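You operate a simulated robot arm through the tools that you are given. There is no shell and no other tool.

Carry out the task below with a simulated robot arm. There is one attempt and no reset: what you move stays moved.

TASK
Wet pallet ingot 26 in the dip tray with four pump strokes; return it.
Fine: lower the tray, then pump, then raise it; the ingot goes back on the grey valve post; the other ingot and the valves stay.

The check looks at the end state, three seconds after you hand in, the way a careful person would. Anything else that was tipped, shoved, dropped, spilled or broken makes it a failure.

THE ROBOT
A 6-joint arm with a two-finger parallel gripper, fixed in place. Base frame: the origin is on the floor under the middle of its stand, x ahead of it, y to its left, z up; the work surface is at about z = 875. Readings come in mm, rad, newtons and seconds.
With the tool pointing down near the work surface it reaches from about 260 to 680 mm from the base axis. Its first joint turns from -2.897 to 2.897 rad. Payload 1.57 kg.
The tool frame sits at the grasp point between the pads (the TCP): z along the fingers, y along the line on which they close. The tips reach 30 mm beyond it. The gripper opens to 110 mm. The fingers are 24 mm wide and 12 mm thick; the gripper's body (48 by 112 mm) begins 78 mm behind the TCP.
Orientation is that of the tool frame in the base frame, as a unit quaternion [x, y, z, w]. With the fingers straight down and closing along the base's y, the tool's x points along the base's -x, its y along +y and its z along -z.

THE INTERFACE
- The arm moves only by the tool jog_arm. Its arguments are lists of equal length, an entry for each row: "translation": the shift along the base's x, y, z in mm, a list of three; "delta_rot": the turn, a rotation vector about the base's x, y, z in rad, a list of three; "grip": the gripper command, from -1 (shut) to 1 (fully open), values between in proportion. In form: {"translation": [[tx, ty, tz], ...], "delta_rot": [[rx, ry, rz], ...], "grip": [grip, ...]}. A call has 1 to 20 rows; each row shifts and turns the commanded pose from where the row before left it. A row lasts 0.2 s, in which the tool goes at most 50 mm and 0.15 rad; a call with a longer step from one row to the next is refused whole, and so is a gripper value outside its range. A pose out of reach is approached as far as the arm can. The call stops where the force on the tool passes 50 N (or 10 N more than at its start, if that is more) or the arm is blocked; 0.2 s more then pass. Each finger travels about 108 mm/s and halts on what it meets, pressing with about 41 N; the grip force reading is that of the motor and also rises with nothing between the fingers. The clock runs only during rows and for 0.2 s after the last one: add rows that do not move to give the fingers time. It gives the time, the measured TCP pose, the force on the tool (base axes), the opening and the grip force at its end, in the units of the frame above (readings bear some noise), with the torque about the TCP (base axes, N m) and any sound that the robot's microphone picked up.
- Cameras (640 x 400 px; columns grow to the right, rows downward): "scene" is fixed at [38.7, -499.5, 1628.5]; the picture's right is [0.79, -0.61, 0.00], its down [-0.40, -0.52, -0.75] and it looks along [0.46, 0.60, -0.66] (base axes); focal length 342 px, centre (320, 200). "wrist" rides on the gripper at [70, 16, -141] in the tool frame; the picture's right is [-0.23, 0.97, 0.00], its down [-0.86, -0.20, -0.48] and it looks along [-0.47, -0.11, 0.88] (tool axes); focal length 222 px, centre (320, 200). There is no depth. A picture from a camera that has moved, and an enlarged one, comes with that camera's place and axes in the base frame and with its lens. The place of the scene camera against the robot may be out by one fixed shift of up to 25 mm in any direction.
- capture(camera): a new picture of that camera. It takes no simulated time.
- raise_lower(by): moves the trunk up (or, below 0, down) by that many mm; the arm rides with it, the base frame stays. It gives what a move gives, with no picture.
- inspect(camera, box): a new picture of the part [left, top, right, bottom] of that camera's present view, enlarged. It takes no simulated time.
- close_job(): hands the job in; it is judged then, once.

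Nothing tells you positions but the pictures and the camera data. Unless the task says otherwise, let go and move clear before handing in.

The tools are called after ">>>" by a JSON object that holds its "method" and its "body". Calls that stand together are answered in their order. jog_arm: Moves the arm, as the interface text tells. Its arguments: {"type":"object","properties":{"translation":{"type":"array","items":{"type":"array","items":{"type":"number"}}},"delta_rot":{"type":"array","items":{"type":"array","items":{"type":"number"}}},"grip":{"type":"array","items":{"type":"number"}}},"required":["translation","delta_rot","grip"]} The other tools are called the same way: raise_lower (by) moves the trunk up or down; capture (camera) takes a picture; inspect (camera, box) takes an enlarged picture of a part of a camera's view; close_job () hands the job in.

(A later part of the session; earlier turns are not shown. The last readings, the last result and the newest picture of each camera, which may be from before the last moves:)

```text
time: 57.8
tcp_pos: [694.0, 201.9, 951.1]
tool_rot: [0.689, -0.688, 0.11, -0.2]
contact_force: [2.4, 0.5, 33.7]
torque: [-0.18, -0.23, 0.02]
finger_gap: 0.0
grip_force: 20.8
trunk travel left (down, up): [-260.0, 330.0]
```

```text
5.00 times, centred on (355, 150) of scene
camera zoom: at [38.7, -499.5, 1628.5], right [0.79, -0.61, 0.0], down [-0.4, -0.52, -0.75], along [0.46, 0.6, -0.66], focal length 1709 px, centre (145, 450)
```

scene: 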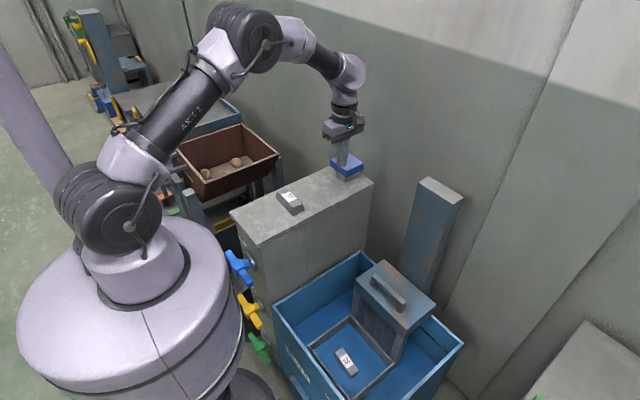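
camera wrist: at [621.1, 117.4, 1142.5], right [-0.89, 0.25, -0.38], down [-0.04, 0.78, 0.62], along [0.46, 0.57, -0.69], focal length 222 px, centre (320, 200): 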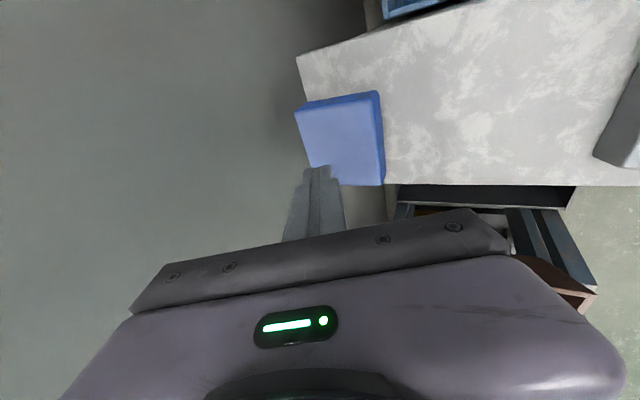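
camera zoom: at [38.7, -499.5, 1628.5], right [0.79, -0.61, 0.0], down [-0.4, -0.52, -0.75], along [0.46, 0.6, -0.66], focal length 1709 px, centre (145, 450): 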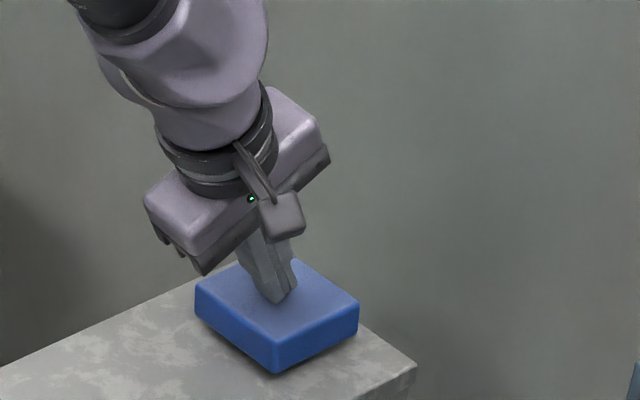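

The end stop is reached at z 951 with 34 N, about 32 mm of travel. That is stroke one. I'll release fully and look at the tank.

>>> {"method": "jog_arm", "body": {"translation": [[0, 0, 10], [0, 0, 10], [0, 0, 10], [0, 0, 10], [0, 0, 3], [0, 0, 0], [0, 0, 0]], "delta_rot": [[0, 0, 0], [0, 0, 0], [0, 0, 0], [0, 0, 0], [0, 0, 0], [0, 0, 0], [0, 0, 0]], "grip": [-1, -1, -1, -1, -1, -1, -1]}}

>>> {"method": "inspect", "body": {"camera": "scene", "box": [320, 110, 390, 190]}}

>>> {"method": "inspect", "body": {"camera": "scene", "box": [270, 240, 470, 400]}}

```text
time: 59.4
tcp_pos: [694.0, 201.7, 991.8]
tool_rot: [-0.688, 0.69, -0.109, 0.198]
contact_force: [-0.5, 0.1, -0.5]
torque: [0.04, 0.0, -0.01]
finger_gap: 0.0
grip_force: 20.9
trunk travel left (down, up): [-260.0, 330.0]
```

```text
5.00 times, centred on (355, 150) of scene
camera zoom: at [38.7, -499.5, 1628.5], right [0.79, -0.61, 0.0], down [-0.4, -0.52, -0.75], along [0.46, 0.6, -0.66], focal length 1709 px, centre (145, 450)
```

zoom: 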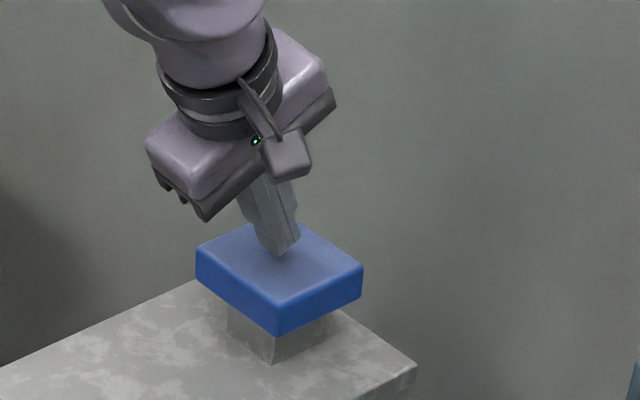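

```text
2.50 times, centred on (370, 320) of scene
camera zoom: at [38.7, -499.5, 1628.5], right [0.79, -0.61, 0.0], down [-0.4, -0.52, -0.75], along [0.46, 0.6, -0.66], focal length 855 px, centre (195, -100)
```

zoom: 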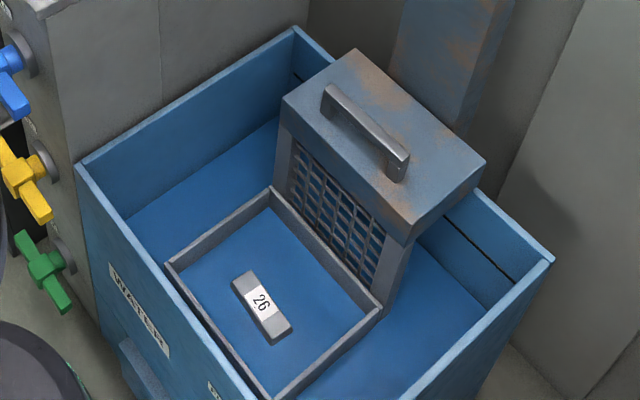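

The plunger sprang fully back, and the tray and ingot are steady. Stroke two: press to the stop.

>>> {"method": "jog_arm", "body": {"translation": [[0, 0, -8], [0, 0, -10], [0, 0, -10], [0, 0, -9], [0, 0, -6], [0, 0, 0], [0, 0, 0]], "delta_rot": [[0, 0, 0], [0, 0, 0], [0, 0, 0], [0, 0, 0], [0, 0, 0], [0, 0, 0], [0, 0, 0]], "grip": [-1, -1, -1, -1, -1, -1, -1]}}

>>> {"method": "inspect", "body": {"camera": "scene", "box": [320, 110, 390, 190]}}

>>> {"method": "inspect", "body": {"camera": "scene", "box": [270, 240, 470, 400]}}

```text
time: 61.0
tcp_pos: [694.9, 202.1, 950.6]
tool_rot: [0.689, -0.688, 0.109, -0.2]
contact_force: [6.0, 4.0, 35.8]
torque: [-0.07, -0.29, 0.05]
finger_gap: 0.2
grip_force: 20.7
trunk travel left (down, up): [-260.0, 330.0]
```

```text
5.00 times, centred on (355, 150) of scene
camera zoom: at [38.7, -499.5, 1628.5], right [0.79, -0.61, 0.0], down [-0.4, -0.52, -0.75], along [0.46, 0.6, -0.66], focal length 1709 px, centre (145, 450)
```

zoom: 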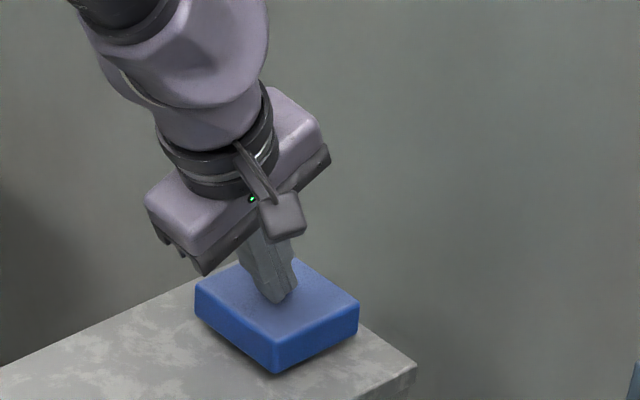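

```text
2.50 times, centred on (370, 320) of scene
camera zoom: at [38.7, -499.5, 1628.5], right [0.79, -0.61, 0.0], down [-0.4, -0.52, -0.75], along [0.46, 0.6, -0.66], focal length 855 px, centre (195, -100)
```

zoom: 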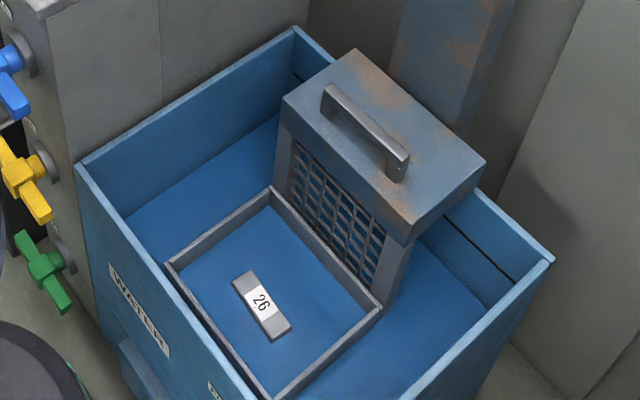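

The ingot looks a little deeper in the water, so the strokes do raise the level. I'll release stroke two.

>>> {"method": "jog_arm", "body": {"translation": [[0, 0, 10], [0, 0, 10], [0, 0, 10], [0, 0, 10], [0, 0, 3], [0, 0, 0], [0, 0, 0]], "delta_rot": [[0, 0, 0], [0, 0, 0], [0, 0, 0], [0, 0, 0], [0, 0, 0], [0, 0, 0], [0, 0, 0]], "grip": [-1, -1, -1, -1, -1, -1, -1]}}

>>> {"method": "inspect", "body": {"camera": "scene", "box": [320, 110, 390, 190]}}

>>> {"method": "inspect", "body": {"camera": "scene", "box": [320, 320, 400, 390]}}

```text
time: 62.6
tcp_pos: [694.9, 202.2, 990.6]
tool_rot: [-0.689, 0.689, -0.108, 0.197]
contact_force: [-0.2, -0.1, 0.1]
torque: [0.01, -0.02, 0.0]
finger_gap: 0.0
grip_force: 21.4
trunk travel left (down, up): [-260.0, 330.0]
```

```text
5.00 times, centred on (355, 150) of scene
camera zoom: at [38.7, -499.5, 1628.5], right [0.79, -0.61, 0.0], down [-0.4, -0.52, -0.75], along [0.46, 0.6, -0.66], focal length 1709 px, centre (145, 450)
```

zoom: 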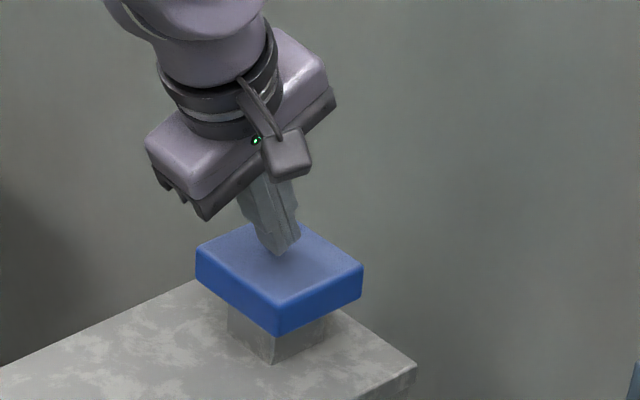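

```text
5.71 times, centred on (360, 355) of scene
camera zoom: at [38.7, -499.5, 1628.5], right [0.79, -0.61, 0.0], down [-0.4, -0.52, -0.75], along [0.46, 0.6, -0.66], focal length 1953 px, centre (91, -686)
```

zoom: 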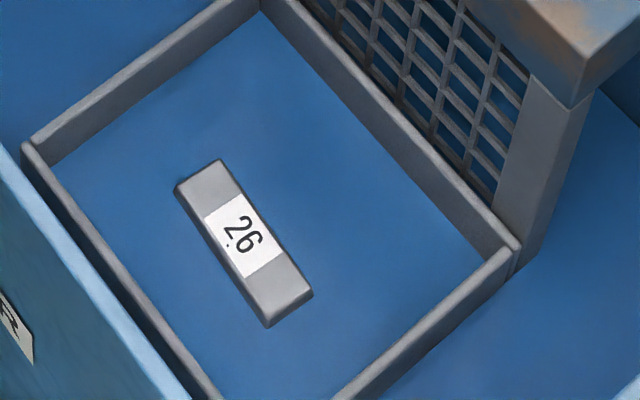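

The plunger is back up and two strokes are done; water now covers most of the ingot's sides. Stroke three: press to the stop.

>>> {"method": "jog_arm", "body": {"translation": [[0, 0, -8], [0, 0, -10], [0, 0, -10], [0, 0, -9], [0, 0, -6], [0, 0, 0], [0, 0, 0]], "delta_rot": [[0, 0, 0], [0, 0, 0], [0, 0, 0], [0, 0, 0], [0, 0, 0], [0, 0, 0], [0, 0, 0]], "grip": [-1, -1, -1, -1, -1, -1, -1]}}

>>> {"method": "inspect", "body": {"camera": "scene", "box": [320, 110, 390, 190]}}

>>> {"method": "inspect", "body": {"camera": "scene", "box": [320, 320, 400, 390]}}

```text
time: 64.2
tcp_pos: [694.8, 202.2, 951.8]
tool_rot: [-0.688, 0.688, -0.11, 0.2]
contact_force: [5.2, 2.0, 35.7]
torque: [-0.16, -0.31, 0.04]
finger_gap: 0.0
grip_force: 21.0
trunk travel left (down, up): [-260.0, 330.0]
```

```text
5.00 times, centred on (355, 150) of scene
camera zoom: at [38.7, -499.5, 1628.5], right [0.79, -0.61, 0.0], down [-0.4, -0.52, -0.75], along [0.46, 0.6, -0.66], focal length 1709 px, centre (145, 450)
```

zoom: 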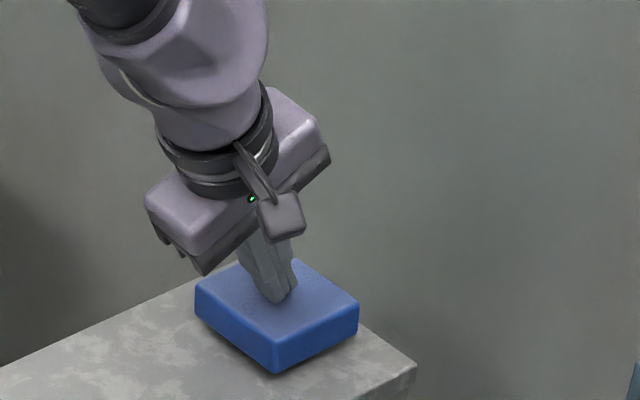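

```text
5.71 times, centred on (360, 355) of scene
camera zoom: at [38.7, -499.5, 1628.5], right [0.79, -0.61, 0.0], down [-0.4, -0.52, -0.75], along [0.46, 0.6, -0.66], focal length 1953 px, centre (91, -686)
```

zoom: 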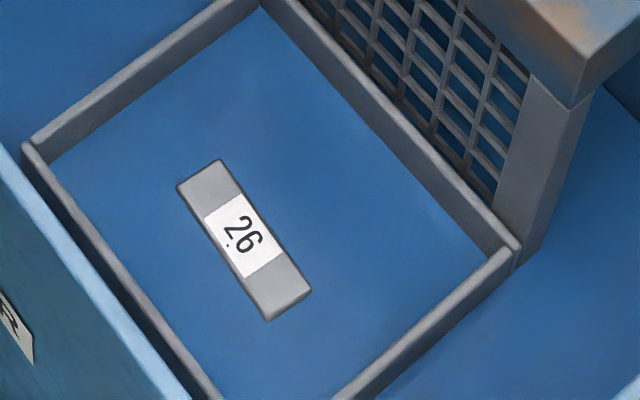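

The level rose again and only the ingot's top is still showing. I'll release stroke three.

>>> {"method": "jog_arm", "body": {"translation": [[0, 0, 10], [0, 0, 10], [0, 0, 10], [0, 0, 10], [0, 0, 3], [0, 0, 0], [0, 0, 0]], "delta_rot": [[0, 0, 0], [0, 0, 0], [0, 0, 0], [0, 0, 0], [0, 0, 0], [0, 0, 0], [0, 0, 0]], "grip": [-1, -1, -1, -1, -1, -1, -1]}}

>>> {"method": "inspect", "body": {"camera": "scene", "box": [320, 110, 390, 190]}}

>>> {"method": "inspect", "body": {"camera": "scene", "box": [320, 320, 400, 390]}}

```text
time: 65.8
tcp_pos: [694.1, 202.5, 990.4]
tool_rot: [-0.688, 0.69, -0.109, 0.197]
contact_force: [-0.4, 0.6, -0.2]
torque: [-0.02, 0.0, 0.01]
finger_gap: 0.0
grip_force: 21.5
trunk travel left (down, up): [-260.0, 330.0]
```

```text
5.00 times, centred on (355, 150) of scene
camera zoom: at [38.7, -499.5, 1628.5], right [0.79, -0.61, 0.0], down [-0.4, -0.52, -0.75], along [0.46, 0.6, -0.66], focal length 1709 px, centre (145, 450)
```

zoom: 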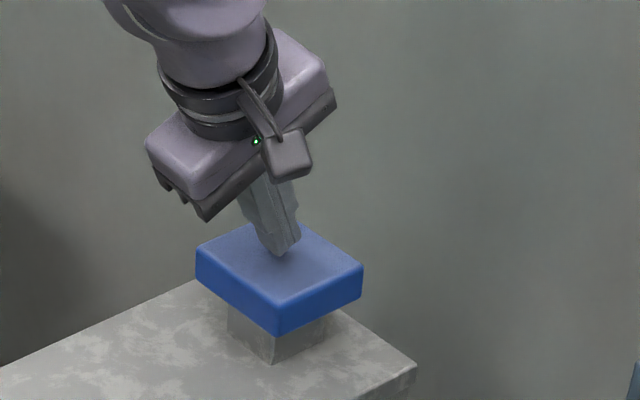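

```text
5.71 times, centred on (360, 355) of scene
camera zoom: at [38.7, -499.5, 1628.5], right [0.79, -0.61, 0.0], down [-0.4, -0.52, -0.75], along [0.46, 0.6, -0.66], focal length 1953 px, centre (91, -686)
```

zoom: 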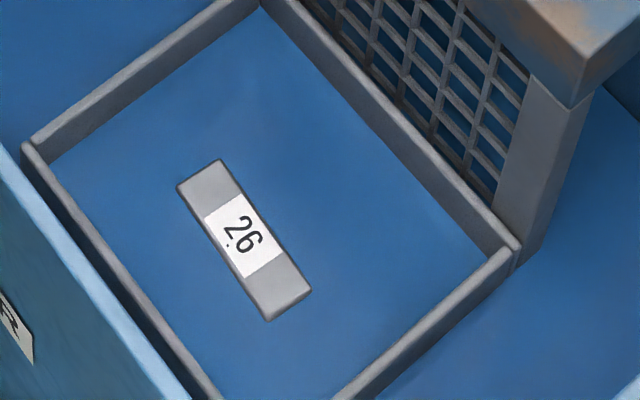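

Three strokes are complete and the plunger is fully up. Now the fourth and last stroke: press to the stop.

>>> {"method": "jog_arm", "body": {"translation": [[0, 0, -8], [0, 0, -10], [0, 0, -10], [0, 0, -9], [0, 0, -6], [0, 0, 0], [0, 0, 0]], "delta_rot": [[0, 0, 0], [0, 0, 0], [0, 0, 0], [0, 0, 0], [0, 0, 0], [0, 0, 0], [0, 0, 0]], "grip": [-1, -1, -1, -1, -1, -1, -1]}}

>>> {"method": "inspect", "body": {"camera": "scene", "box": [320, 110, 390, 190]}}

>>> {"method": "inspect", "body": {"camera": "scene", "box": [320, 320, 400, 390]}}

```text
time: 67.4
tcp_pos: [693.9, 202.5, 951.6]
tool_rot: [-0.688, 0.689, -0.111, 0.199]
contact_force: [6.5, 4.3, 34.7]
torque: [-0.13, -0.34, 0.09]
finger_gap: 0.0
grip_force: 20.4
trunk travel left (down, up): [-260.0, 330.0]
```

```text
5.00 times, centred on (355, 150) of scene
camera zoom: at [38.7, -499.5, 1628.5], right [0.79, -0.61, 0.0], down [-0.4, -0.52, -0.75], along [0.46, 0.6, -0.66], focal length 1709 px, centre (145, 450)
```

zoom: 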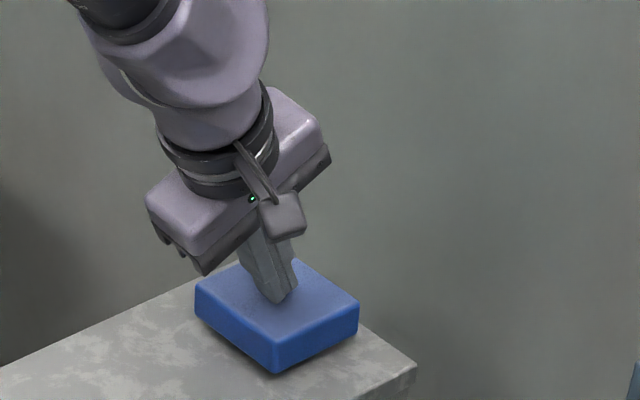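

```text
5.71 times, centred on (360, 355) of scene
camera zoom: at [38.7, -499.5, 1628.5], right [0.79, -0.61, 0.0], down [-0.4, -0.52, -0.75], along [0.46, 0.6, -0.66], focal length 1953 px, centre (91, -686)
```

zoom: 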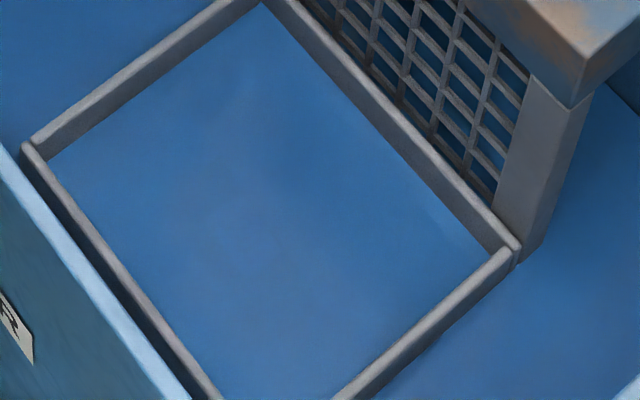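

The fourth stroke has fully submerged the ingot. I'll release, lift clear, and undo the tilt on the way back.

>>> {"method": "jog_arm", "body": {"translation": [[0, 0, 10], [0, 0, 10], [0, 0, 10], [0, 0, 10], [0, 0, 20], [0, 0, 22], [0, 0, 0], [-18, -17.5, 7], [-19, -18, 8], [-19, -18, 8], [-19, -18, 5], [-19, -18, 0], [0, 0, 0], [0, 0, 0]], "delta_rot": [[0, 0, 0], [0, 0, 0], [0, 0, 0], [0, 0, 0], [0, 0, 0], [0, 0, 0], [0, 0, 0], [-0.0253, 0.0864, 0], [-0.0253, 0.0864, 0], [-0.0253, 0.0864, 0], [-0.0253, 0.0864, 0], [-0.0253, 0.0864, 0], [0, 0, 0], [0, 0, 0]], "grip": [-1, -1, -1, -1, -1, -1, -1, -1, -1, -1, -1, -1, -1, -1]}}

>>> {"method": "capture", "body": {"camera": "scene"}}

```text
time: 70.4
tcp_pos: [600.1, 111.7, 1057.4]
tool_rot: [-0.706, 0.708, -0.001, 0.001]
contact_force: [0.3, -0.3, 0.2]
torque: [0.01, 0.01, 0.0]
finger_gap: 0.0
grip_force: 20.9
trunk travel left (down, up): [-260.0, 330.0]
```

```text
taken
```

scene: 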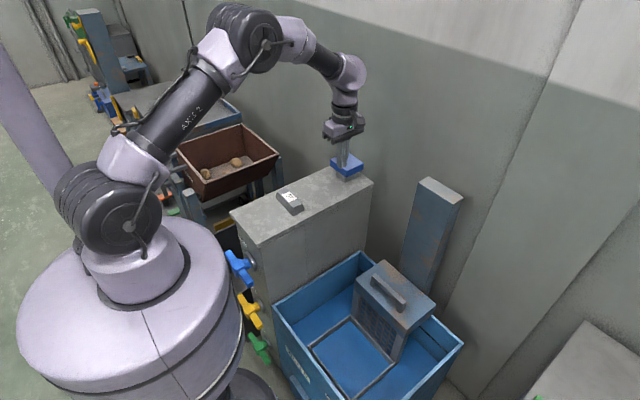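

All four strokes are done. I'll go back above the carriage handle, open the fingers, and come down to it.

>>> {"method": "jog_arm", "body": {"translation": [[3, -40, 0], [3, -40, 0], [3, -40, 0], [3, -40, 0], [3, -40, 0], [0, -39, 0], [0, 0, 0], [0, 0, -40], [0, 0, -45], [0, 0, -45], [0, 0, 0]], "delta_rot": [[0, 0, 0], [0, 0, 0], [0, 0, 0], [0, 0, 0], [0, 0, 0], [0, 0, 0], [0, 0, 0], [0, 0, 0], [0, 0, 0], [0, 0, 0], [0, 0, 0]], "grip": [-1, -1, -1, -0.5, 0, 0.2, 0.2, 0.2, 0.2, 0.2, 0.2]}}

>>> {"method": "raise_lower", "body": {"by": -120}}

>>> {"method": "capture", "body": {"camera": "wrist"}}

>>> {"method": "capture", "body": {"camera": "scene"}}

```text
time: 72.8
tcp_pos: [614.9, -126.8, 925.2]
tool_rot: [-0.707, 0.707, -0.002, 0.001]
contact_force: [-0.4, -0.1, 0.4]
torque: [0.0, -0.05, -0.02]
finger_gap: 65.9
grip_force: 0.1
trunk travel left (down, up): [-260.0, 330.0]
```

```text
time: 74.3
tcp_pos: [615.8, -125.4, 806.5]
tool_rot: [-0.706, 0.708, -0.002, 0.003]
contact_force: [-1.0, -1.2, -0.5]
torque: [-0.02, 0.02, 0.02]
finger_gap: 66.0
grip_force: 0.1
trunk travel left (down, up): [-140.0, 450.0]
```

```text
taken
camera wrist: at [597.1, -195.7, 949.0], right [-0.97, 0.23, 0.0], down [0.2, 0.85, 0.48], along [0.11, 0.47, -0.88], focal length 222 px, centre (320, 200)
```

wrist: 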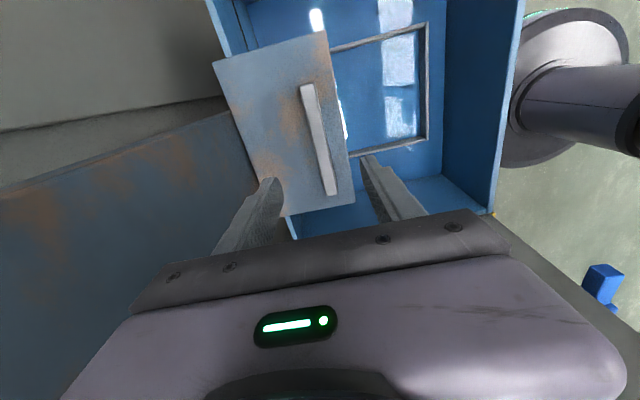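

```text
taken
```

scene: 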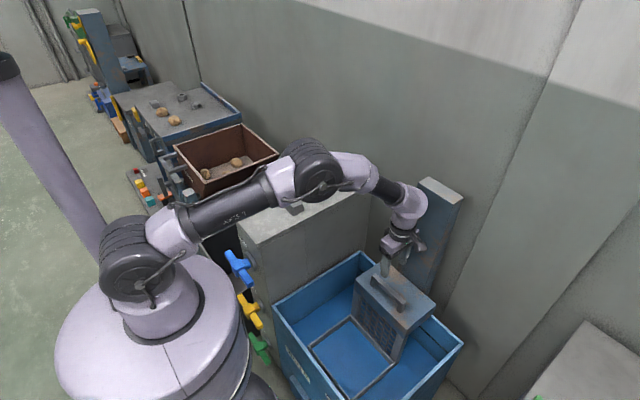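

I'm lined up above the handle. I'll descend to surround the bar at its lowered height, near z 674.

>>> {"method": "jog_arm", "body": {"translation": [[0, 0, -35], [0, 0, -40], [0, 0, -30], [0, 0, -15], [0, 0, -8], [0, 0, -4], [0, 0, 0]], "delta_rot": [[0, 0, 0], [0, 0, 0], [0, 0, 0], [0, 0, 0], [0, 0, 0], [0, 0, 0], [0, 0, 0]], "grip": [0.2, 0.2, 0.2, 0.2, 0.2, 0.2, 0.2]}}

>>> {"method": "inspect", "body": {"camera": "scene", "box": [330, 180, 470, 340]}}

>>> {"method": "capture", "body": {"camera": "wrist"}}

```text
time: 75.9
tcp_pos: [614.0, -126.2, 675.4]
tool_rot: [-0.706, 0.708, -0.002, 0.0]
contact_force: [-0.1, -0.5, 0.1]
torque: [0.01, -0.03, 0.01]
finger_gap: 66.0
grip_force: 0.1
trunk travel left (down, up): [-140.0, 450.0]
```

```text
2.50 times, centred on (400, 260) of scene
camera zoom: at [38.7, -499.5, 1628.5], right [0.79, -0.61, 0.0], down [-0.4, -0.52, -0.75], along [0.46, 0.6, -0.66], focal length 855 px, centre (120, 50)
```

zoom: 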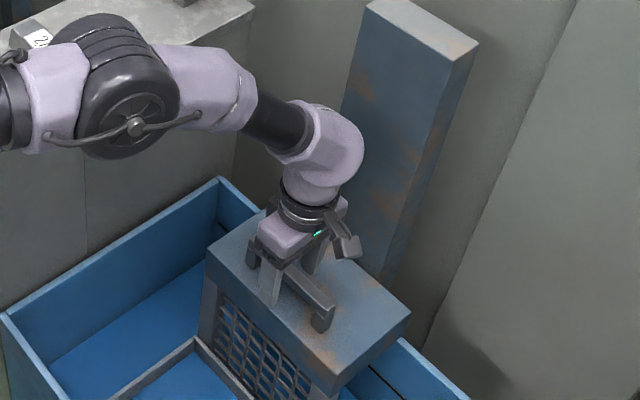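

```text
taken
camera wrist: at [596.8, -195.6, 816.9], right [-0.97, 0.23, 0.0], down [0.2, 0.86, 0.48], along [0.11, 0.47, -0.88], focal length 222 px, centre (320, 200)
```

wrist: 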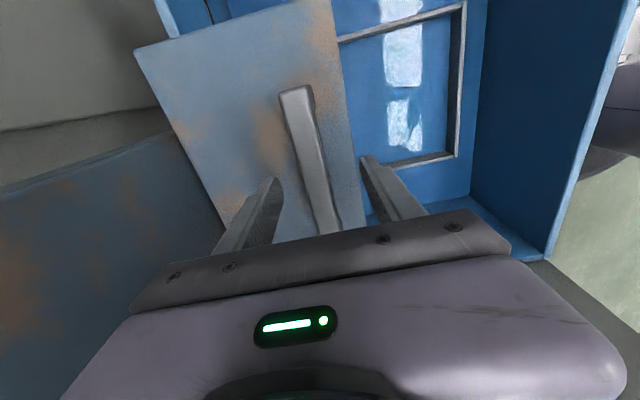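

The bar is centred between the fingers. I'll close on it.

>>> {"method": "jog_arm", "body": {"translation": [[0, 0, 0], [0, 0, 0], [0, 0, 0], [0, 0, 0], [0, 0, 0]], "delta_rot": [[0, 0, 0], [0, 0, 0], [0, 0, 0], [0, 0, 0], [0, 0, 0]], "grip": [-0.2, -0.6, -1, -1, -1]}}

```text
time: 77.1
tcp_pos: [614.5, -125.8, 675.3]
tool_rot: [-0.707, 0.707, -0.002, 0.001]
contact_force: [5.0, -0.4, 0.0]
torque: [0.07, 0.26, 0.52]
finger_gap: 17.9
grip_force: 32.3
trunk travel left (down, up): [-140.0, 450.0]
```

The handle is gripped with little side load. I'll raise the tray smoothly, starting gently.

>>> {"method": "jog_arm", "body": {"translation": [[0, 0, 3], [0, 0, 5], [0, 0, 7], [0, 0, 7], [0, 0, 7], [0, 0, 7], [0, 0, 7], [0, 0, 7], [0, 0, 0]], "delta_rot": [[0, 0, 0], [0, 0, 0], [0, 0, 0], [0, 0, 0], [0, 0, 0], [0, 0, 0], [0, 0, 0], [0, 0, 0], [0, 0, 0]], "grip": [-1, -1, -1, -1, -1, -1, -1, -1, -1]}}

>>> {"method": "inspect", "body": {"camera": "scene", "box": [290, 160, 480, 390]}}

```text
time: 79.1
tcp_pos: [615.5, -126.0, 724.2]
tool_rot: [-0.707, 0.707, -0.001, 0.001]
contact_force: [-2.3, 2.0, -7.2]
torque: [0.64, 0.29, 0.45]
finger_gap: 17.9
grip_force: 32.5
trunk travel left (down, up): [-140.0, 450.0]
```

```text
1.74 times, centred on (385, 275) of scene
camera zoom: at [38.7, -499.5, 1628.5], right [0.79, -0.61, 0.0], down [-0.4, -0.52, -0.75], along [0.46, 0.6, -0.66], focal length 594 px, centre (207, 70)
```

zoom: 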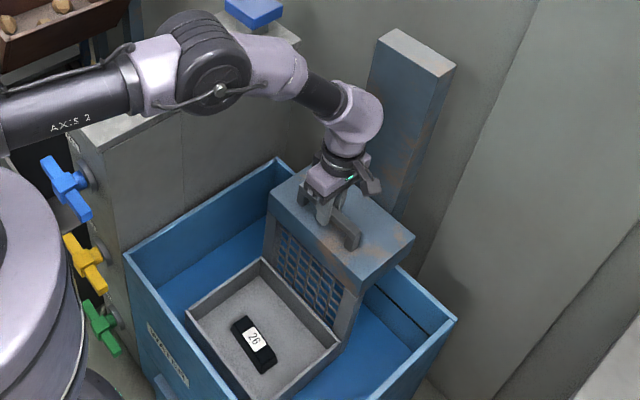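

The ingot has come out dark, so it is wet, and it sits still in the tray. I'll carry on raising.

>>> {"method": "jog_arm", "body": {"translation": [[0, 0, 5], [0, 0, 8], [0, 0, 8], [0, 0, 8], [0, 0, 8], [0, 0, 8], [0, 0, 8], [0, 0, 8], [0, 0, 8], [0, 0, 8], [0, 0, 8], [0, 0, 8], [0, 0, 5], [0, 0, 0]], "delta_rot": [[0, 0, 0], [0, 0, 0], [0, 0, 0], [0, 0, 0], [0, 0, 0], [0, 0, 0], [0, 0, 0], [0, 0, 0], [0, 0, 0], [0, 0, 0], [0, 0, 0], [0, 0, 0], [0, 0, 0], [0, 0, 0]], "grip": [-1, -1, -1, -1, -1, -1, -1, -1, -1, -1, -1, -1, -1, -1]}}

>>> {"method": "inspect", "body": {"camera": "scene", "box": [290, 160, 480, 390]}}

```text
time: 82.1
tcp_pos: [616.8, -126.5, 822.6]
tool_rot: [-0.707, 0.707, -0.002, 0.001]
contact_force: [-4.5, 1.9, -7.0]
torque: [0.08, 0.33, 0.57]
finger_gap: 17.9
grip_force: 32.5
trunk travel left (down, up): [-140.0, 450.0]
```

```text
1.74 times, centred on (385, 275) of scene
camera zoom: at [38.7, -499.5, 1628.5], right [0.79, -0.61, 0.0], down [-0.4, -0.52, -0.75], along [0.46, 0.6, -0.66], focal length 594 px, centre (207, 70)
```

zoom: 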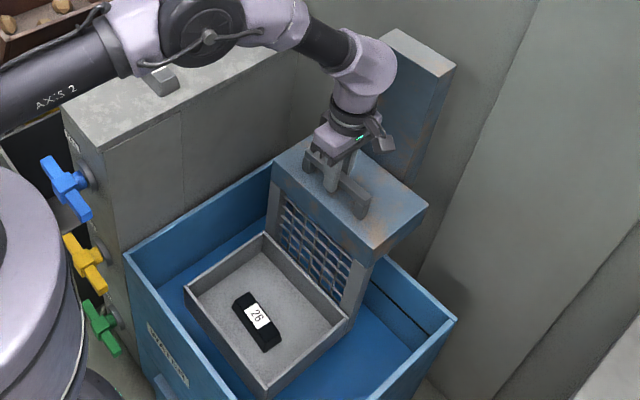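

It's at z 823 and moving smoothly. I'll raise the last 100 mm or so toward the original height, slowing near the top.

>>> {"method": "jog_arm", "body": {"translation": [[0, 0, 5], [0, 0, 8], [0, 0, 8], [0, 0, 8], [0, 0, 8], [0, 0, 8], [0, 0, 8], [0, 0, 8], [0, 0, 8], [0, 0, 8], [0, 0, 6], [0, 0, 4], [0, 0, 3], [0, 0, 0]], "delta_rot": [[0, 0, 0], [0, 0, 0], [0, 0, 0], [0, 0, 0], [0, 0, 0], [0, 0, 0], [0, 0, 0], [0, 0, 0], [0, 0, 0], [0, 0, 0], [0, 0, 0], [0, 0, 0], [0, 0, 0], [0, 0, 0]], "grip": [-1, -1, -1, -1, -1, -1, -1, -1, -1, -1, -1, -1, -1, -1]}}

>>> {"method": "inspect", "body": {"camera": "scene", "box": [290, 160, 480, 390]}}

>>> {"method": "inspect", "body": {"camera": "scene", "box": [270, 310, 370, 400]}}

```text
time: 85.1
tcp_pos: [615.9, -126.4, 913.4]
tool_rot: [-0.707, 0.708, 0.0, 0.001]
contact_force: [-4.1, -1.3, -7.4]
torque: [-0.42, 0.28, 0.46]
finger_gap: 18.0
grip_force: 32.7
trunk travel left (down, up): [-140.0, 450.0]
```

```text
1.74 times, centred on (385, 275) of scene
camera zoom: at [38.7, -499.5, 1628.5], right [0.79, -0.61, 0.0], down [-0.4, -0.52, -0.75], along [0.46, 0.6, -0.66], focal length 594 px, centre (207, 70)
```

zoom: 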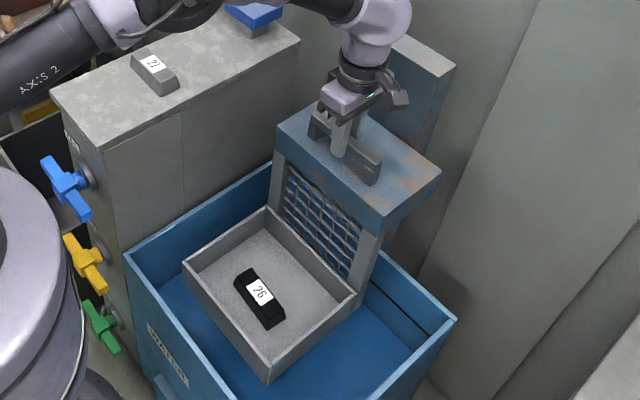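

```text
4.44 times, centred on (320, 355) of scene
camera zoom: at [38.7, -499.5, 1628.5], right [0.79, -0.61, 0.0], down [-0.4, -0.52, -0.75], along [0.46, 0.6, -0.66], focal length 1519 px, centre (320, -489)
```

zoom: 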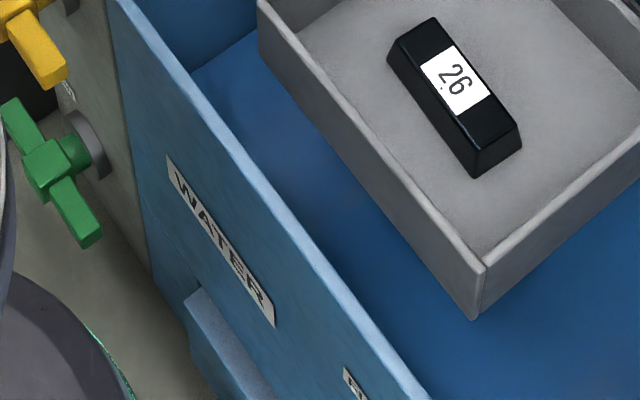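

The tray is about 12 mm short of its original height. I'll finish the lift in small steps up to the top stop.

>>> {"method": "jog_arm", "body": {"translation": [[0, 0, 3], [0, 0, 3], [0, 0, 3], [0, 0, 2], [0, 0, 0], [0, 0, 0]], "delta_rot": [[0, 0, 0], [0, 0, 0], [0, 0, 0], [0, 0, 0], [0, 0, 0], [0, 0, 0]], "grip": [-1, -1, -1, -1, -1, -1]}}

>>> {"method": "inspect", "body": {"camera": "scene", "box": [270, 310, 370, 400]}}

```text
time: 86.5
tcp_pos: [614.4, -125.9, 924.2]
tool_rot: [-0.706, 0.708, -0.002, 0.002]
contact_force: [0.0, -1.5, -0.2]
torque: [0.61, 0.39, 0.5]
finger_gap: 18.0
grip_force: 32.6
trunk travel left (down, up): [-140.0, 450.0]
```

```text
4.44 times, centred on (320, 355) of scene
camera zoom: at [38.7, -499.5, 1628.5], right [0.79, -0.61, 0.0], down [-0.4, -0.52, -0.75], along [0.46, 0.6, -0.66], focal length 1519 px, centre (320, -489)
```

zoom: 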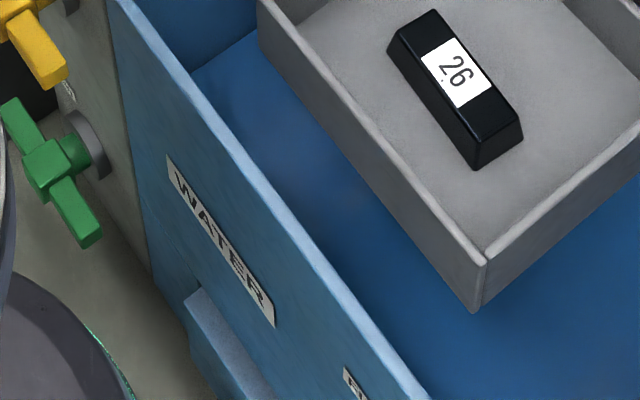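

The tray corner is within about a pixel of its starting place. I'll nudge up a little more to see whether it is against its stop.

>>> {"method": "jog_arm", "body": {"translation": [[0, 0, 1.5], [0, 0, 1.5], [0, 0, 0]], "delta_rot": [[0, 0, 0], [0, 0, 0], [0, 0, 0]], "grip": [-1, -1, -1]}}

>>> {"method": "inspect", "body": {"camera": "scene", "box": [270, 310, 370, 400]}}

```text
time: 87.3
tcp_pos: [615.5, -126.4, 924.8]
tool_rot: [-0.706, 0.708, -0.001, 0.001]
contact_force: [-2.4, -2.7, -15.5]
torque: [-0.73, 0.04, 0.4]
finger_gap: 17.9
grip_force: 31.9
trunk travel left (down, up): [-140.0, 450.0]
```

```text
4.44 times, centred on (320, 355) of scene
camera zoom: at [38.7, -499.5, 1628.5], right [0.79, -0.61, 0.0], down [-0.4, -0.52, -0.75], along [0.46, 0.6, -0.66], focal length 1519 px, centre (320, -489)
```

zoom: 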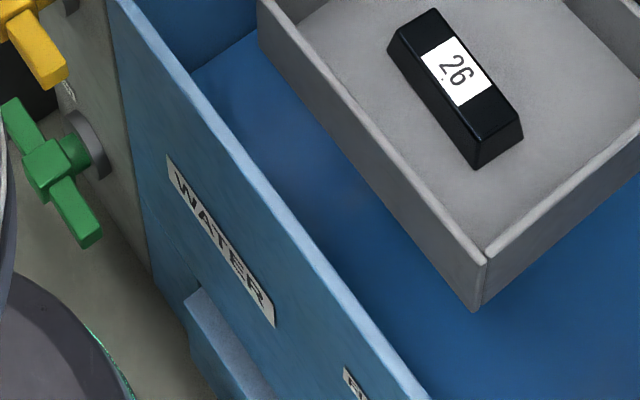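

The tray is against its top stop, back at the start position. I'll ease off 1.5 mm, release the handle and check that it stays up.

>>> {"method": "jog_arm", "body": {"translation": [[0, 0, -1.5], [0, 0, 0], [0, 0, 0], [0, 0, 0], [0, 0, 0], [0, 0, 0]], "delta_rot": [[0, 0, 0], [0, 0, 0], [0, 0, 0], [0, 0, 0], [0, 0, 0], [0, 0, 0]], "grip": [-1, -0.6, -0.2, 0.2, 0.3, 0.3]}}

>>> {"method": "inspect", "body": {"camera": "scene", "box": [270, 310, 370, 400]}}

>>> {"method": "inspect", "body": {"camera": "scene", "box": [340, 160, 480, 280]}}

```text
time: 88.7
tcp_pos: [615.5, -126.4, 926.5]
tool_rot: [-0.707, 0.708, -0.002, 0.002]
contact_force: [-0.1, -0.4, 0.4]
torque: [-0.02, -0.01, 0.03]
finger_gap: 71.7
grip_force: 0.1
trunk travel left (down, up): [-140.0, 450.0]
```

```text
4.44 times, centred on (320, 355) of scene
camera zoom: at [38.7, -499.5, 1628.5], right [0.79, -0.61, 0.0], down [-0.4, -0.52, -0.75], along [0.46, 0.6, -0.66], focal length 1519 px, centre (320, -489)
```

zoom: 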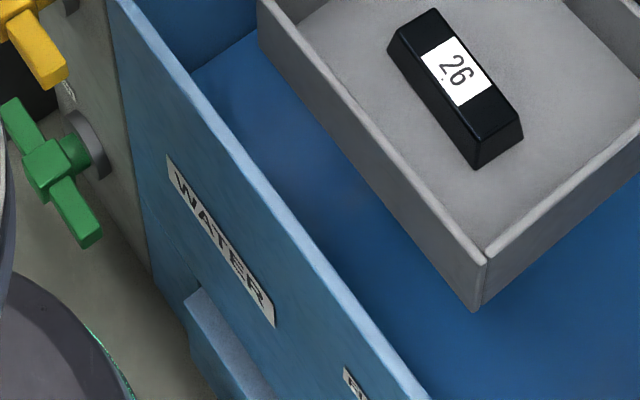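

```text
3.33 times, centred on (410, 220) of scene
camera zoom: at [38.7, -499.5, 1628.5], right [0.79, -0.61, 0.0], down [-0.4, -0.52, -0.75], along [0.46, 0.6, -0.66], focal length 1140 px, centre (20, 133)
```

zoom: 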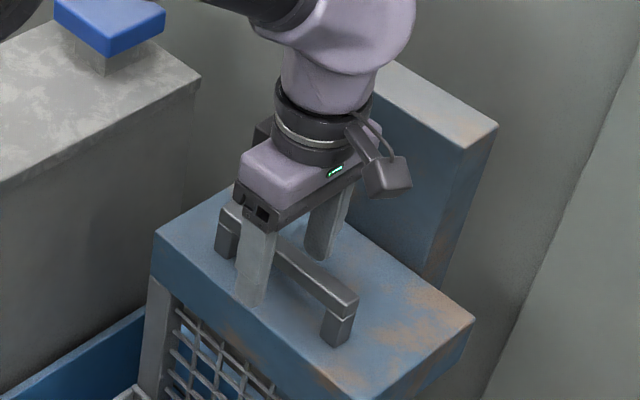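

The tray stays up. I'll lift off the handle and return above the ingot in the tray at the yaw I used before.

>>> {"method": "jog_arm", "body": {"translation": [[0, 0, 20], [0, 0, 40], [0, 0, 40], [-40, 0, 0], [-40, 1, 0], [-40, 1, 0], [-37, 0, 0], [0, 0, 0]], "delta_rot": [[0, 0, 0], [0, 0, 0], [0, 0, 0], [0, 0, -0.04], [0, 0, -0.04], [0, 0, 0], [0, 0, 0], [0, 0, 0]], "grip": [0.3, 0.3, 0.3, 0.45, 0.45, 0.45, 0.45, 0.45]}}

>>> {"method": "raise_lower", "body": {"by": -140}}

>>> {"method": "capture", "body": {"camera": "wrist"}}

>>> {"method": "inspect", "body": {"camera": "wrist", "box": [230, 70, 390, 180]}}

```text
time: 90.5
tcp_pos: [458.7, -124.0, 1025.2]
tool_rot: [-0.678, 0.735, -0.002, 0.0]
contact_force: [-0.8, -1.0, -0.2]
torque: [0.03, 0.0, -0.02]
finger_gap: 79.8
grip_force: 0.1
trunk travel left (down, up): [-140.0, 450.0]
```

```text
time: 92.2
tcp_pos: [457.3, -124.0, 885.1]
tool_rot: [-0.678, 0.735, -0.001, 0.001]
contact_force: [-0.6, 0.5, -0.2]
torque: [-0.02, -0.01, -0.01]
finger_gap: 80.1
grip_force: 0.1
trunk travel left (down, up): [0.0, 590.0]
```

```text
taken
camera wrist: at [434.5, -192.0, 1027.6], right [-0.95, 0.31, 0.0], down [0.27, 0.84, 0.48], along [0.15, 0.46, -0.88], focal length 222 px, centre (320, 200)
```

wrist: 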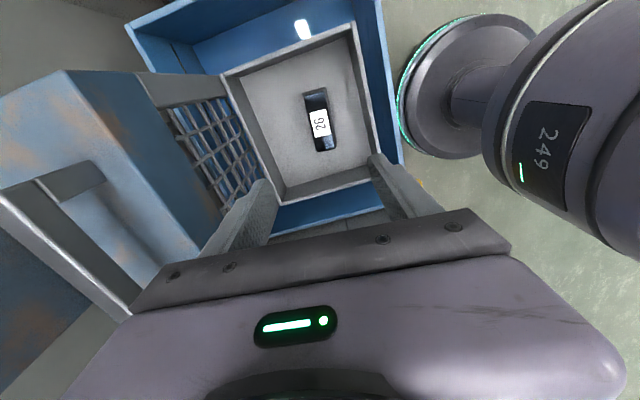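

```text
3.64 times, centred on (310, 125) of wrist
camera zoom: at [434.5, -192.0, 1027.6], right [-0.95, 0.31, 0.0], down [0.27, 0.84, 0.48], along [0.15, 0.46, -0.88], focal length 808 px, centre (356, 473)
```

zoom: 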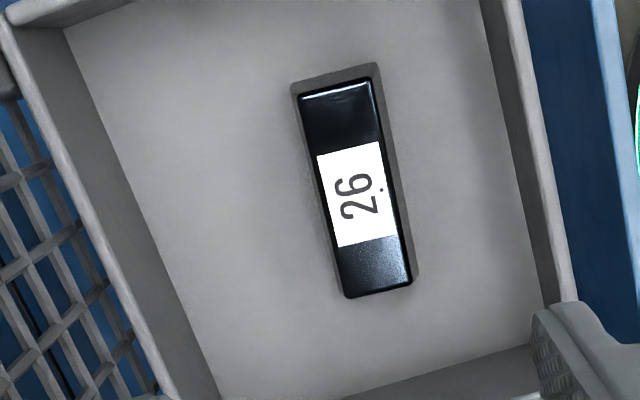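

The ingot is in the same place and at the same yaw, with its label centre at about (456, -124). I'll descend around it.

>>> {"method": "jog_arm", "body": {"translation": [[0, 0, -40], [0, 0, -45], [0, 0, -45], [0, 0, -45], [0, 0, -40], [0, 0, -20], [0, 0, -12], [0, 0, -8], [0, 0, 0], [0, 0, 0]], "delta_rot": [[0, 0, 0], [0, 0, 0], [0, 0, 0], [0, 0, 0], [0, 0, 0], [0, 0, 0], [0, 0, 0], [0, 0, 0], [0, 0, 0], [0, 0, 0]], "grip": [0.45, 0.45, 0.45, 0.45, 0.45, 0.45, 0.45, 0.45, 0.45, 0.45]}}

>>> {"method": "inspect", "body": {"camera": "wrist", "box": [220, 80, 440, 250]}}

```text
time: 94.4
tcp_pos: [458.1, -124.4, 630.0]
tool_rot: [-0.678, 0.735, -0.001, 0.001]
contact_force: [0.2, -0.8, -0.9]
torque: [0.01, -0.03, 0.0]
finger_gap: 79.8
grip_force: 0.0
trunk travel left (down, up): [0.0, 590.0]
```

```text
2.35 times, centred on (330, 165) of wrist
camera zoom: at [434.3, -192.2, 772.3], right [-0.95, 0.31, 0.0], down [0.27, 0.84, 0.48], along [0.15, 0.46, -0.88], focal length 523 px, centre (296, 282)
```

zoom: 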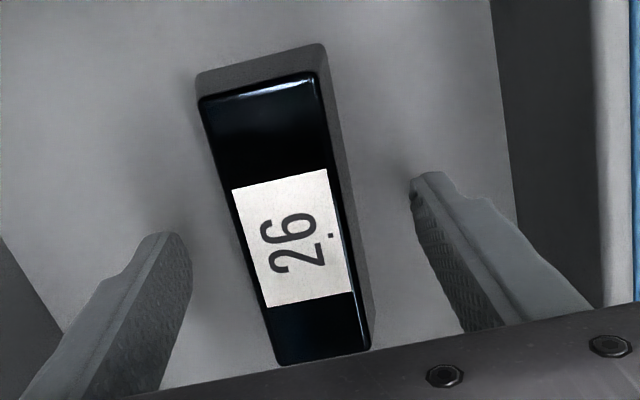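

The fingers straddle the ingot. I'll go down to the same grip height as before and close.

>>> {"method": "jog_arm", "body": {"translation": [[0, 0, -7], [0, 0, -6], [0, 0, -4], [0, 0, 0], [0, 0, 0], [0, 0, 0], [0, 0, 0], [0, 0, 0]], "delta_rot": [[0, 0, 0], [0, 0, 0], [0, 0, 0], [0, 0, 0], [0, 0, 0], [0, 0, 0], [0, 0, 0], [0, 0, 0]], "grip": [0.45, 0.45, 0.45, 0.0, -0.5, -1, -1, -1]}}

>>> {"method": "inspect", "body": {"camera": "wrist", "box": [220, 80, 440, 250]}}

```text
time: 96.2
tcp_pos: [457.5, -123.7, 613.6]
tool_rot: [-0.678, 0.735, -0.001, 0.001]
contact_force: [1.4, -0.4, 0.3]
torque: [-0.05, -0.09, 0.0]
finger_gap: 45.1
grip_force: 40.7
trunk travel left (down, up): [0.0, 590.0]
```

```text
2.35 times, centred on (330, 165) of wrist
camera zoom: at [434.5, -192.0, 755.5], right [-0.95, 0.31, 0.0], down [0.27, 0.84, 0.48], along [0.15, 0.46, -0.88], focal length 523 px, centre (296, 282)
```

zoom: 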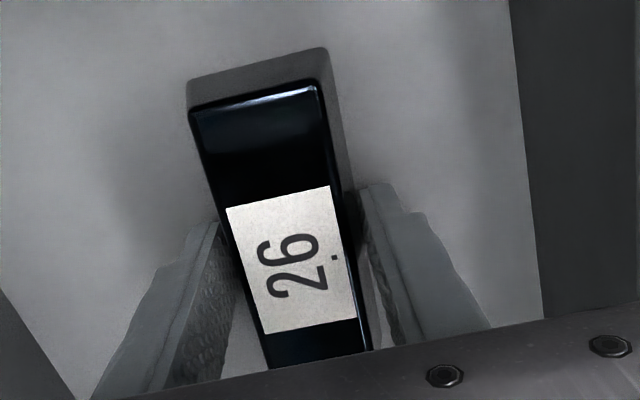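

The gripper has it at the same 45 mm as before. I'll lift slowly first, then up out of the tray.

>>> {"method": "jog_arm", "body": {"translation": [[0, 0, 2], [0, 0, 4], [0, 0, 8], [0, 0, 15], [0, 0, 25], [0, 0, 30], [0, 0, 30], [0, 0, 30], [0, 0, 0]], "delta_rot": [[0, 0, 0], [0, 0, 0], [0, 0, 0], [0, 0, 0], [0, 0, 0], [0, 0, 0], [0, 0, 0], [0, 0, 0], [0, 0, 0]], "grip": [-1, -1, -1, -1, -1, -1, -1, -1, -1]}}

>>> {"method": "capture", "body": {"camera": "wrist"}}

>>> {"method": "inspect", "body": {"camera": "scene", "box": [290, 160, 480, 390]}}

```text
time: 98.2
tcp_pos: [457.6, -123.7, 757.6]
tool_rot: [-0.678, 0.735, -0.002, 0.001]
contact_force: [-0.5, 0.0, -3.4]
torque: [0.02, -0.01, 0.0]
finger_gap: 45.3
grip_force: 41.1
trunk travel left (down, up): [0.0, 590.0]
```

```text
taken
camera wrist: at [434.8, -191.4, 899.9], right [-0.95, 0.31, 0.0], down [0.27, 0.84, 0.48], along [0.15, 0.46, -0.88], focal length 222 px, centre (320, 200)
```

wrist: 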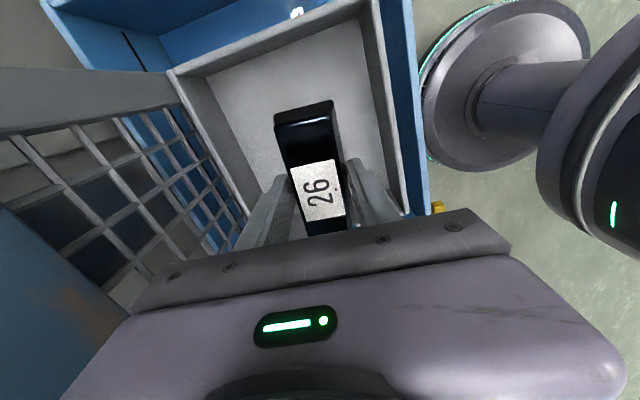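

```text
1.74 times, centred on (385, 275) of scene
camera zoom: at [38.7, -499.5, 1628.5], right [0.79, -0.61, 0.0], down [-0.4, -0.52, -0.75], along [0.46, 0.6, -0.66], focal length 594 px, centre (207, 70)
```

zoom: 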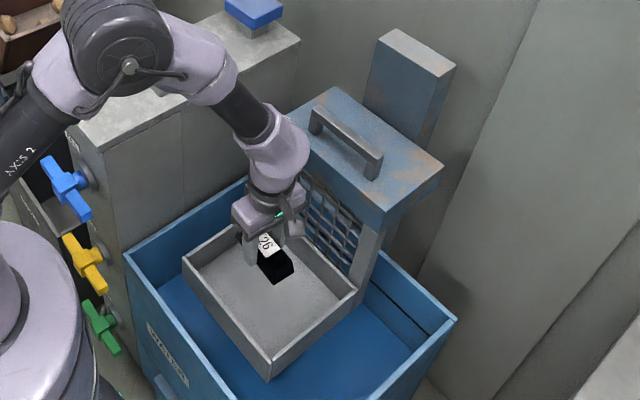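

The wet ingot is held and clear of the tray. I'll raise the trunk back up by 300 mm.

>>> {"method": "raise_lower", "body": {"by": 300}}

>>> {"method": "capture", "body": {"camera": "scene"}}

```text
time: 101.2
tcp_pos: [457.8, -124.0, 1056.6]
tool_rot: [-0.679, 0.734, -0.001, 0.001]
contact_force: [-0.1, 0.1, -3.8]
torque: [0.01, -0.04, -0.02]
finger_gap: 45.0
grip_force: 41.1
trunk travel left (down, up): [-300.0, 290.0]
```

```text
taken
```

scene: 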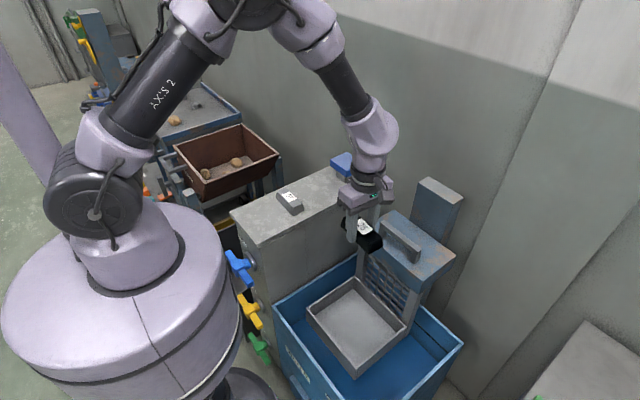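

I'll move back over ingot 26's original place on the post at (368.5, 203.5).

>>> {"method": "jog_arm", "body": {"translation": [[-11, 40, 0], [-11, 41, 0], [-11, 41, 0], [-11, 41, 0], [-11, 41, 0], [-11, 41, 0], [-11.5, 41.5, 0], [-11.5, 41, 0], [0, 0, 0], [0, 0, -35], [0, 0, -35], [0, 0, -30], [0, 0, 0], [0, 0, 0]], "delta_rot": [[0, 0, 0], [0, 0, 0], [0, 0, 0], [0, 0, 0], [0, 0, 0], [0, 0, 0], [0, 0, 0], [0, 0, 0], [0, 0, 0], [0, 0, 0], [0, 0, 0], [0, 0, 0], [0, 0, 0], [0, 0, 0]], "grip": [-1, -1, -1, -1, -1, -1, -1, -1, -1, -1, -1, -1, -1, -1]}}

>>> {"method": "inspect", "body": {"camera": "scene", "box": [200, 130, 360, 240]}}

>>> {"method": "capture", "body": {"camera": "wrist"}}

```text
time: 104.2
tcp_pos: [369.6, 205.2, 958.7]
tool_rot: [-0.677, 0.736, -0.001, 0.001]
contact_force: [0.0, 0.2, -4.2]
torque: [0.0, 0.02, 0.01]
finger_gap: 45.1
grip_force: 41.2
trunk travel left (down, up): [-300.0, 290.0]
```

```text
3.64 times, centred on (280, 185) of scene
camera zoom: at [38.7, -499.5, 1628.5], right [0.79, -0.61, 0.0], down [-0.4, -0.52, -0.75], along [0.46, 0.6, -0.66], focal length 1243 px, centre (466, 254)
```

zoom: 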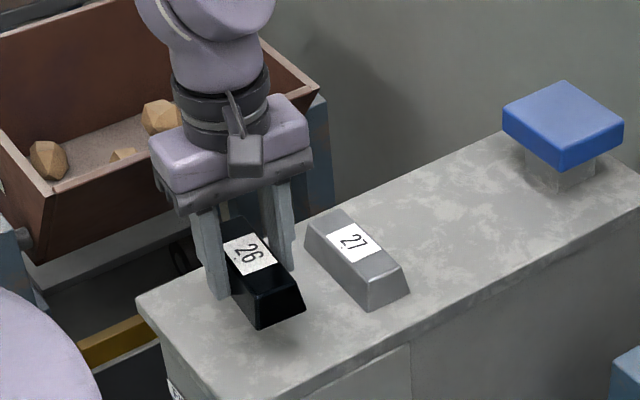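

```text
taken
camera wrist: at [346.2, 136.9, 1099.7], right [-0.95, 0.31, 0.0], down [0.27, 0.84, 0.48], along [0.15, 0.46, -0.88], focal length 222 px, centre (320, 200)
```

wrist: 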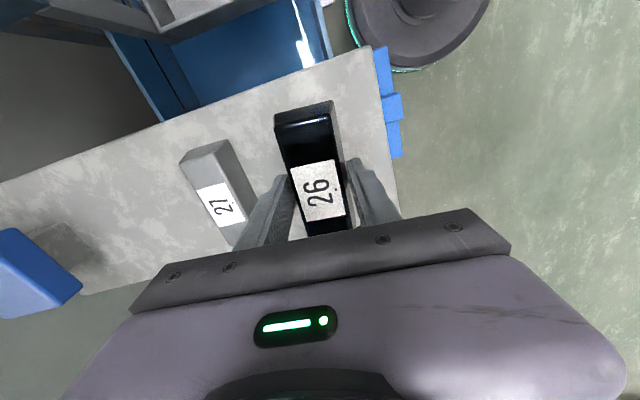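

The ingot is directly above its old spot and clear of ingot 27. I'll lower it, slowing near the surface.

>>> {"method": "jog_arm", "body": {"translation": [[-0.5, -1, -15], [0, 0, -12], [0, 0, -8], [0, 0, -4], [0, 0, -2], [0, 0, 0], [0, 0, 0]], "delta_rot": [[0, 0, 0], [0, 0, 0], [0, 0, 0], [0, 0, 0], [0, 0, 0], [0, 0, 0], [0, 0, 0]], "grip": [-1, -1, -1, -1, -1, -1, -1]}}

>>> {"method": "inspect", "body": {"camera": "scene", "box": [200, 150, 320, 250]}}

```text
time: 105.8
tcp_pos: [369.1, 202.7, 916.5]
tool_rot: [-0.678, 0.735, -0.001, 0.001]
contact_force: [0.4, 0.4, -4.6]
torque: [0.03, 0.0, 0.03]
finger_gap: 45.2
grip_force: 40.8
trunk travel left (down, up): [-300.0, 290.0]
```

```text
4.00 times, centred on (260, 200) of scene
camera zoom: at [38.7, -499.5, 1628.5], right [0.79, -0.61, 0.0], down [-0.4, -0.52, -0.75], along [0.46, 0.6, -0.66], focal length 1367 px, centre (560, 200)
```

zoom: 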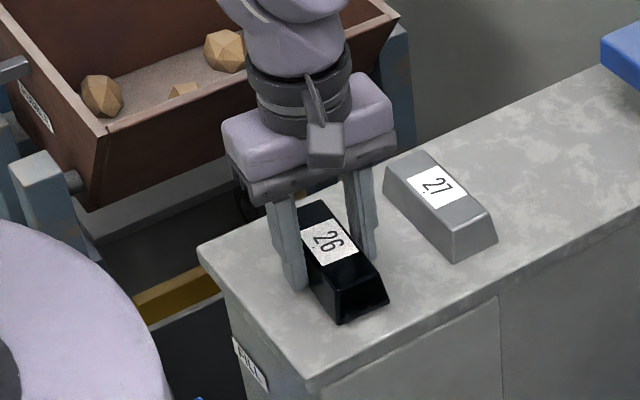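

It's a few millimetres above the post and still carrying the full weight. I'll lower it in 1–2 mm steps until it touches.

>>> {"method": "jog_arm", "body": {"translation": [[0, 0, -2], [0, 0, -1.5], [0, 0, -1], [0, 0, 0]], "delta_rot": [[0, 0, 0], [0, 0, 0], [0, 0, 0], [0, 0, 0]], "grip": [-1, -1, -1, -1]}}

```text
time: 106.8
tcp_pos: [368.6, 202.6, 912.5]
tool_rot: [-0.678, 0.735, -0.001, 0.001]
contact_force: [-0.4, 0.4, -4.7]
torque: [-0.02, -0.03, -0.02]
finger_gap: 44.9
grip_force: 40.6
trunk travel left (down, up): [-300.0, 290.0]
```

There's no contact yet, so I'll go down a bit more.

>>> {"method": "jog_arm", "body": {"translation": [[0, 0, -1], [0, 0, -1], [0, 0, 0]], "delta_rot": [[0, 0, 0], [0, 0, 0], [0, 0, 0]], "grip": [-1, -1, -1]}}

```text
time: 107.6
tcp_pos: [367.9, 203.9, 910.8]
tool_rot: [-0.678, 0.735, -0.002, 0.002]
contact_force: [0.4, 1.8, 21.8]
torque: [-1.11, -0.11, -0.02]
finger_gap: 44.9
grip_force: 41.2
trunk travel left (down, up): [-300.0, 290.0]
```

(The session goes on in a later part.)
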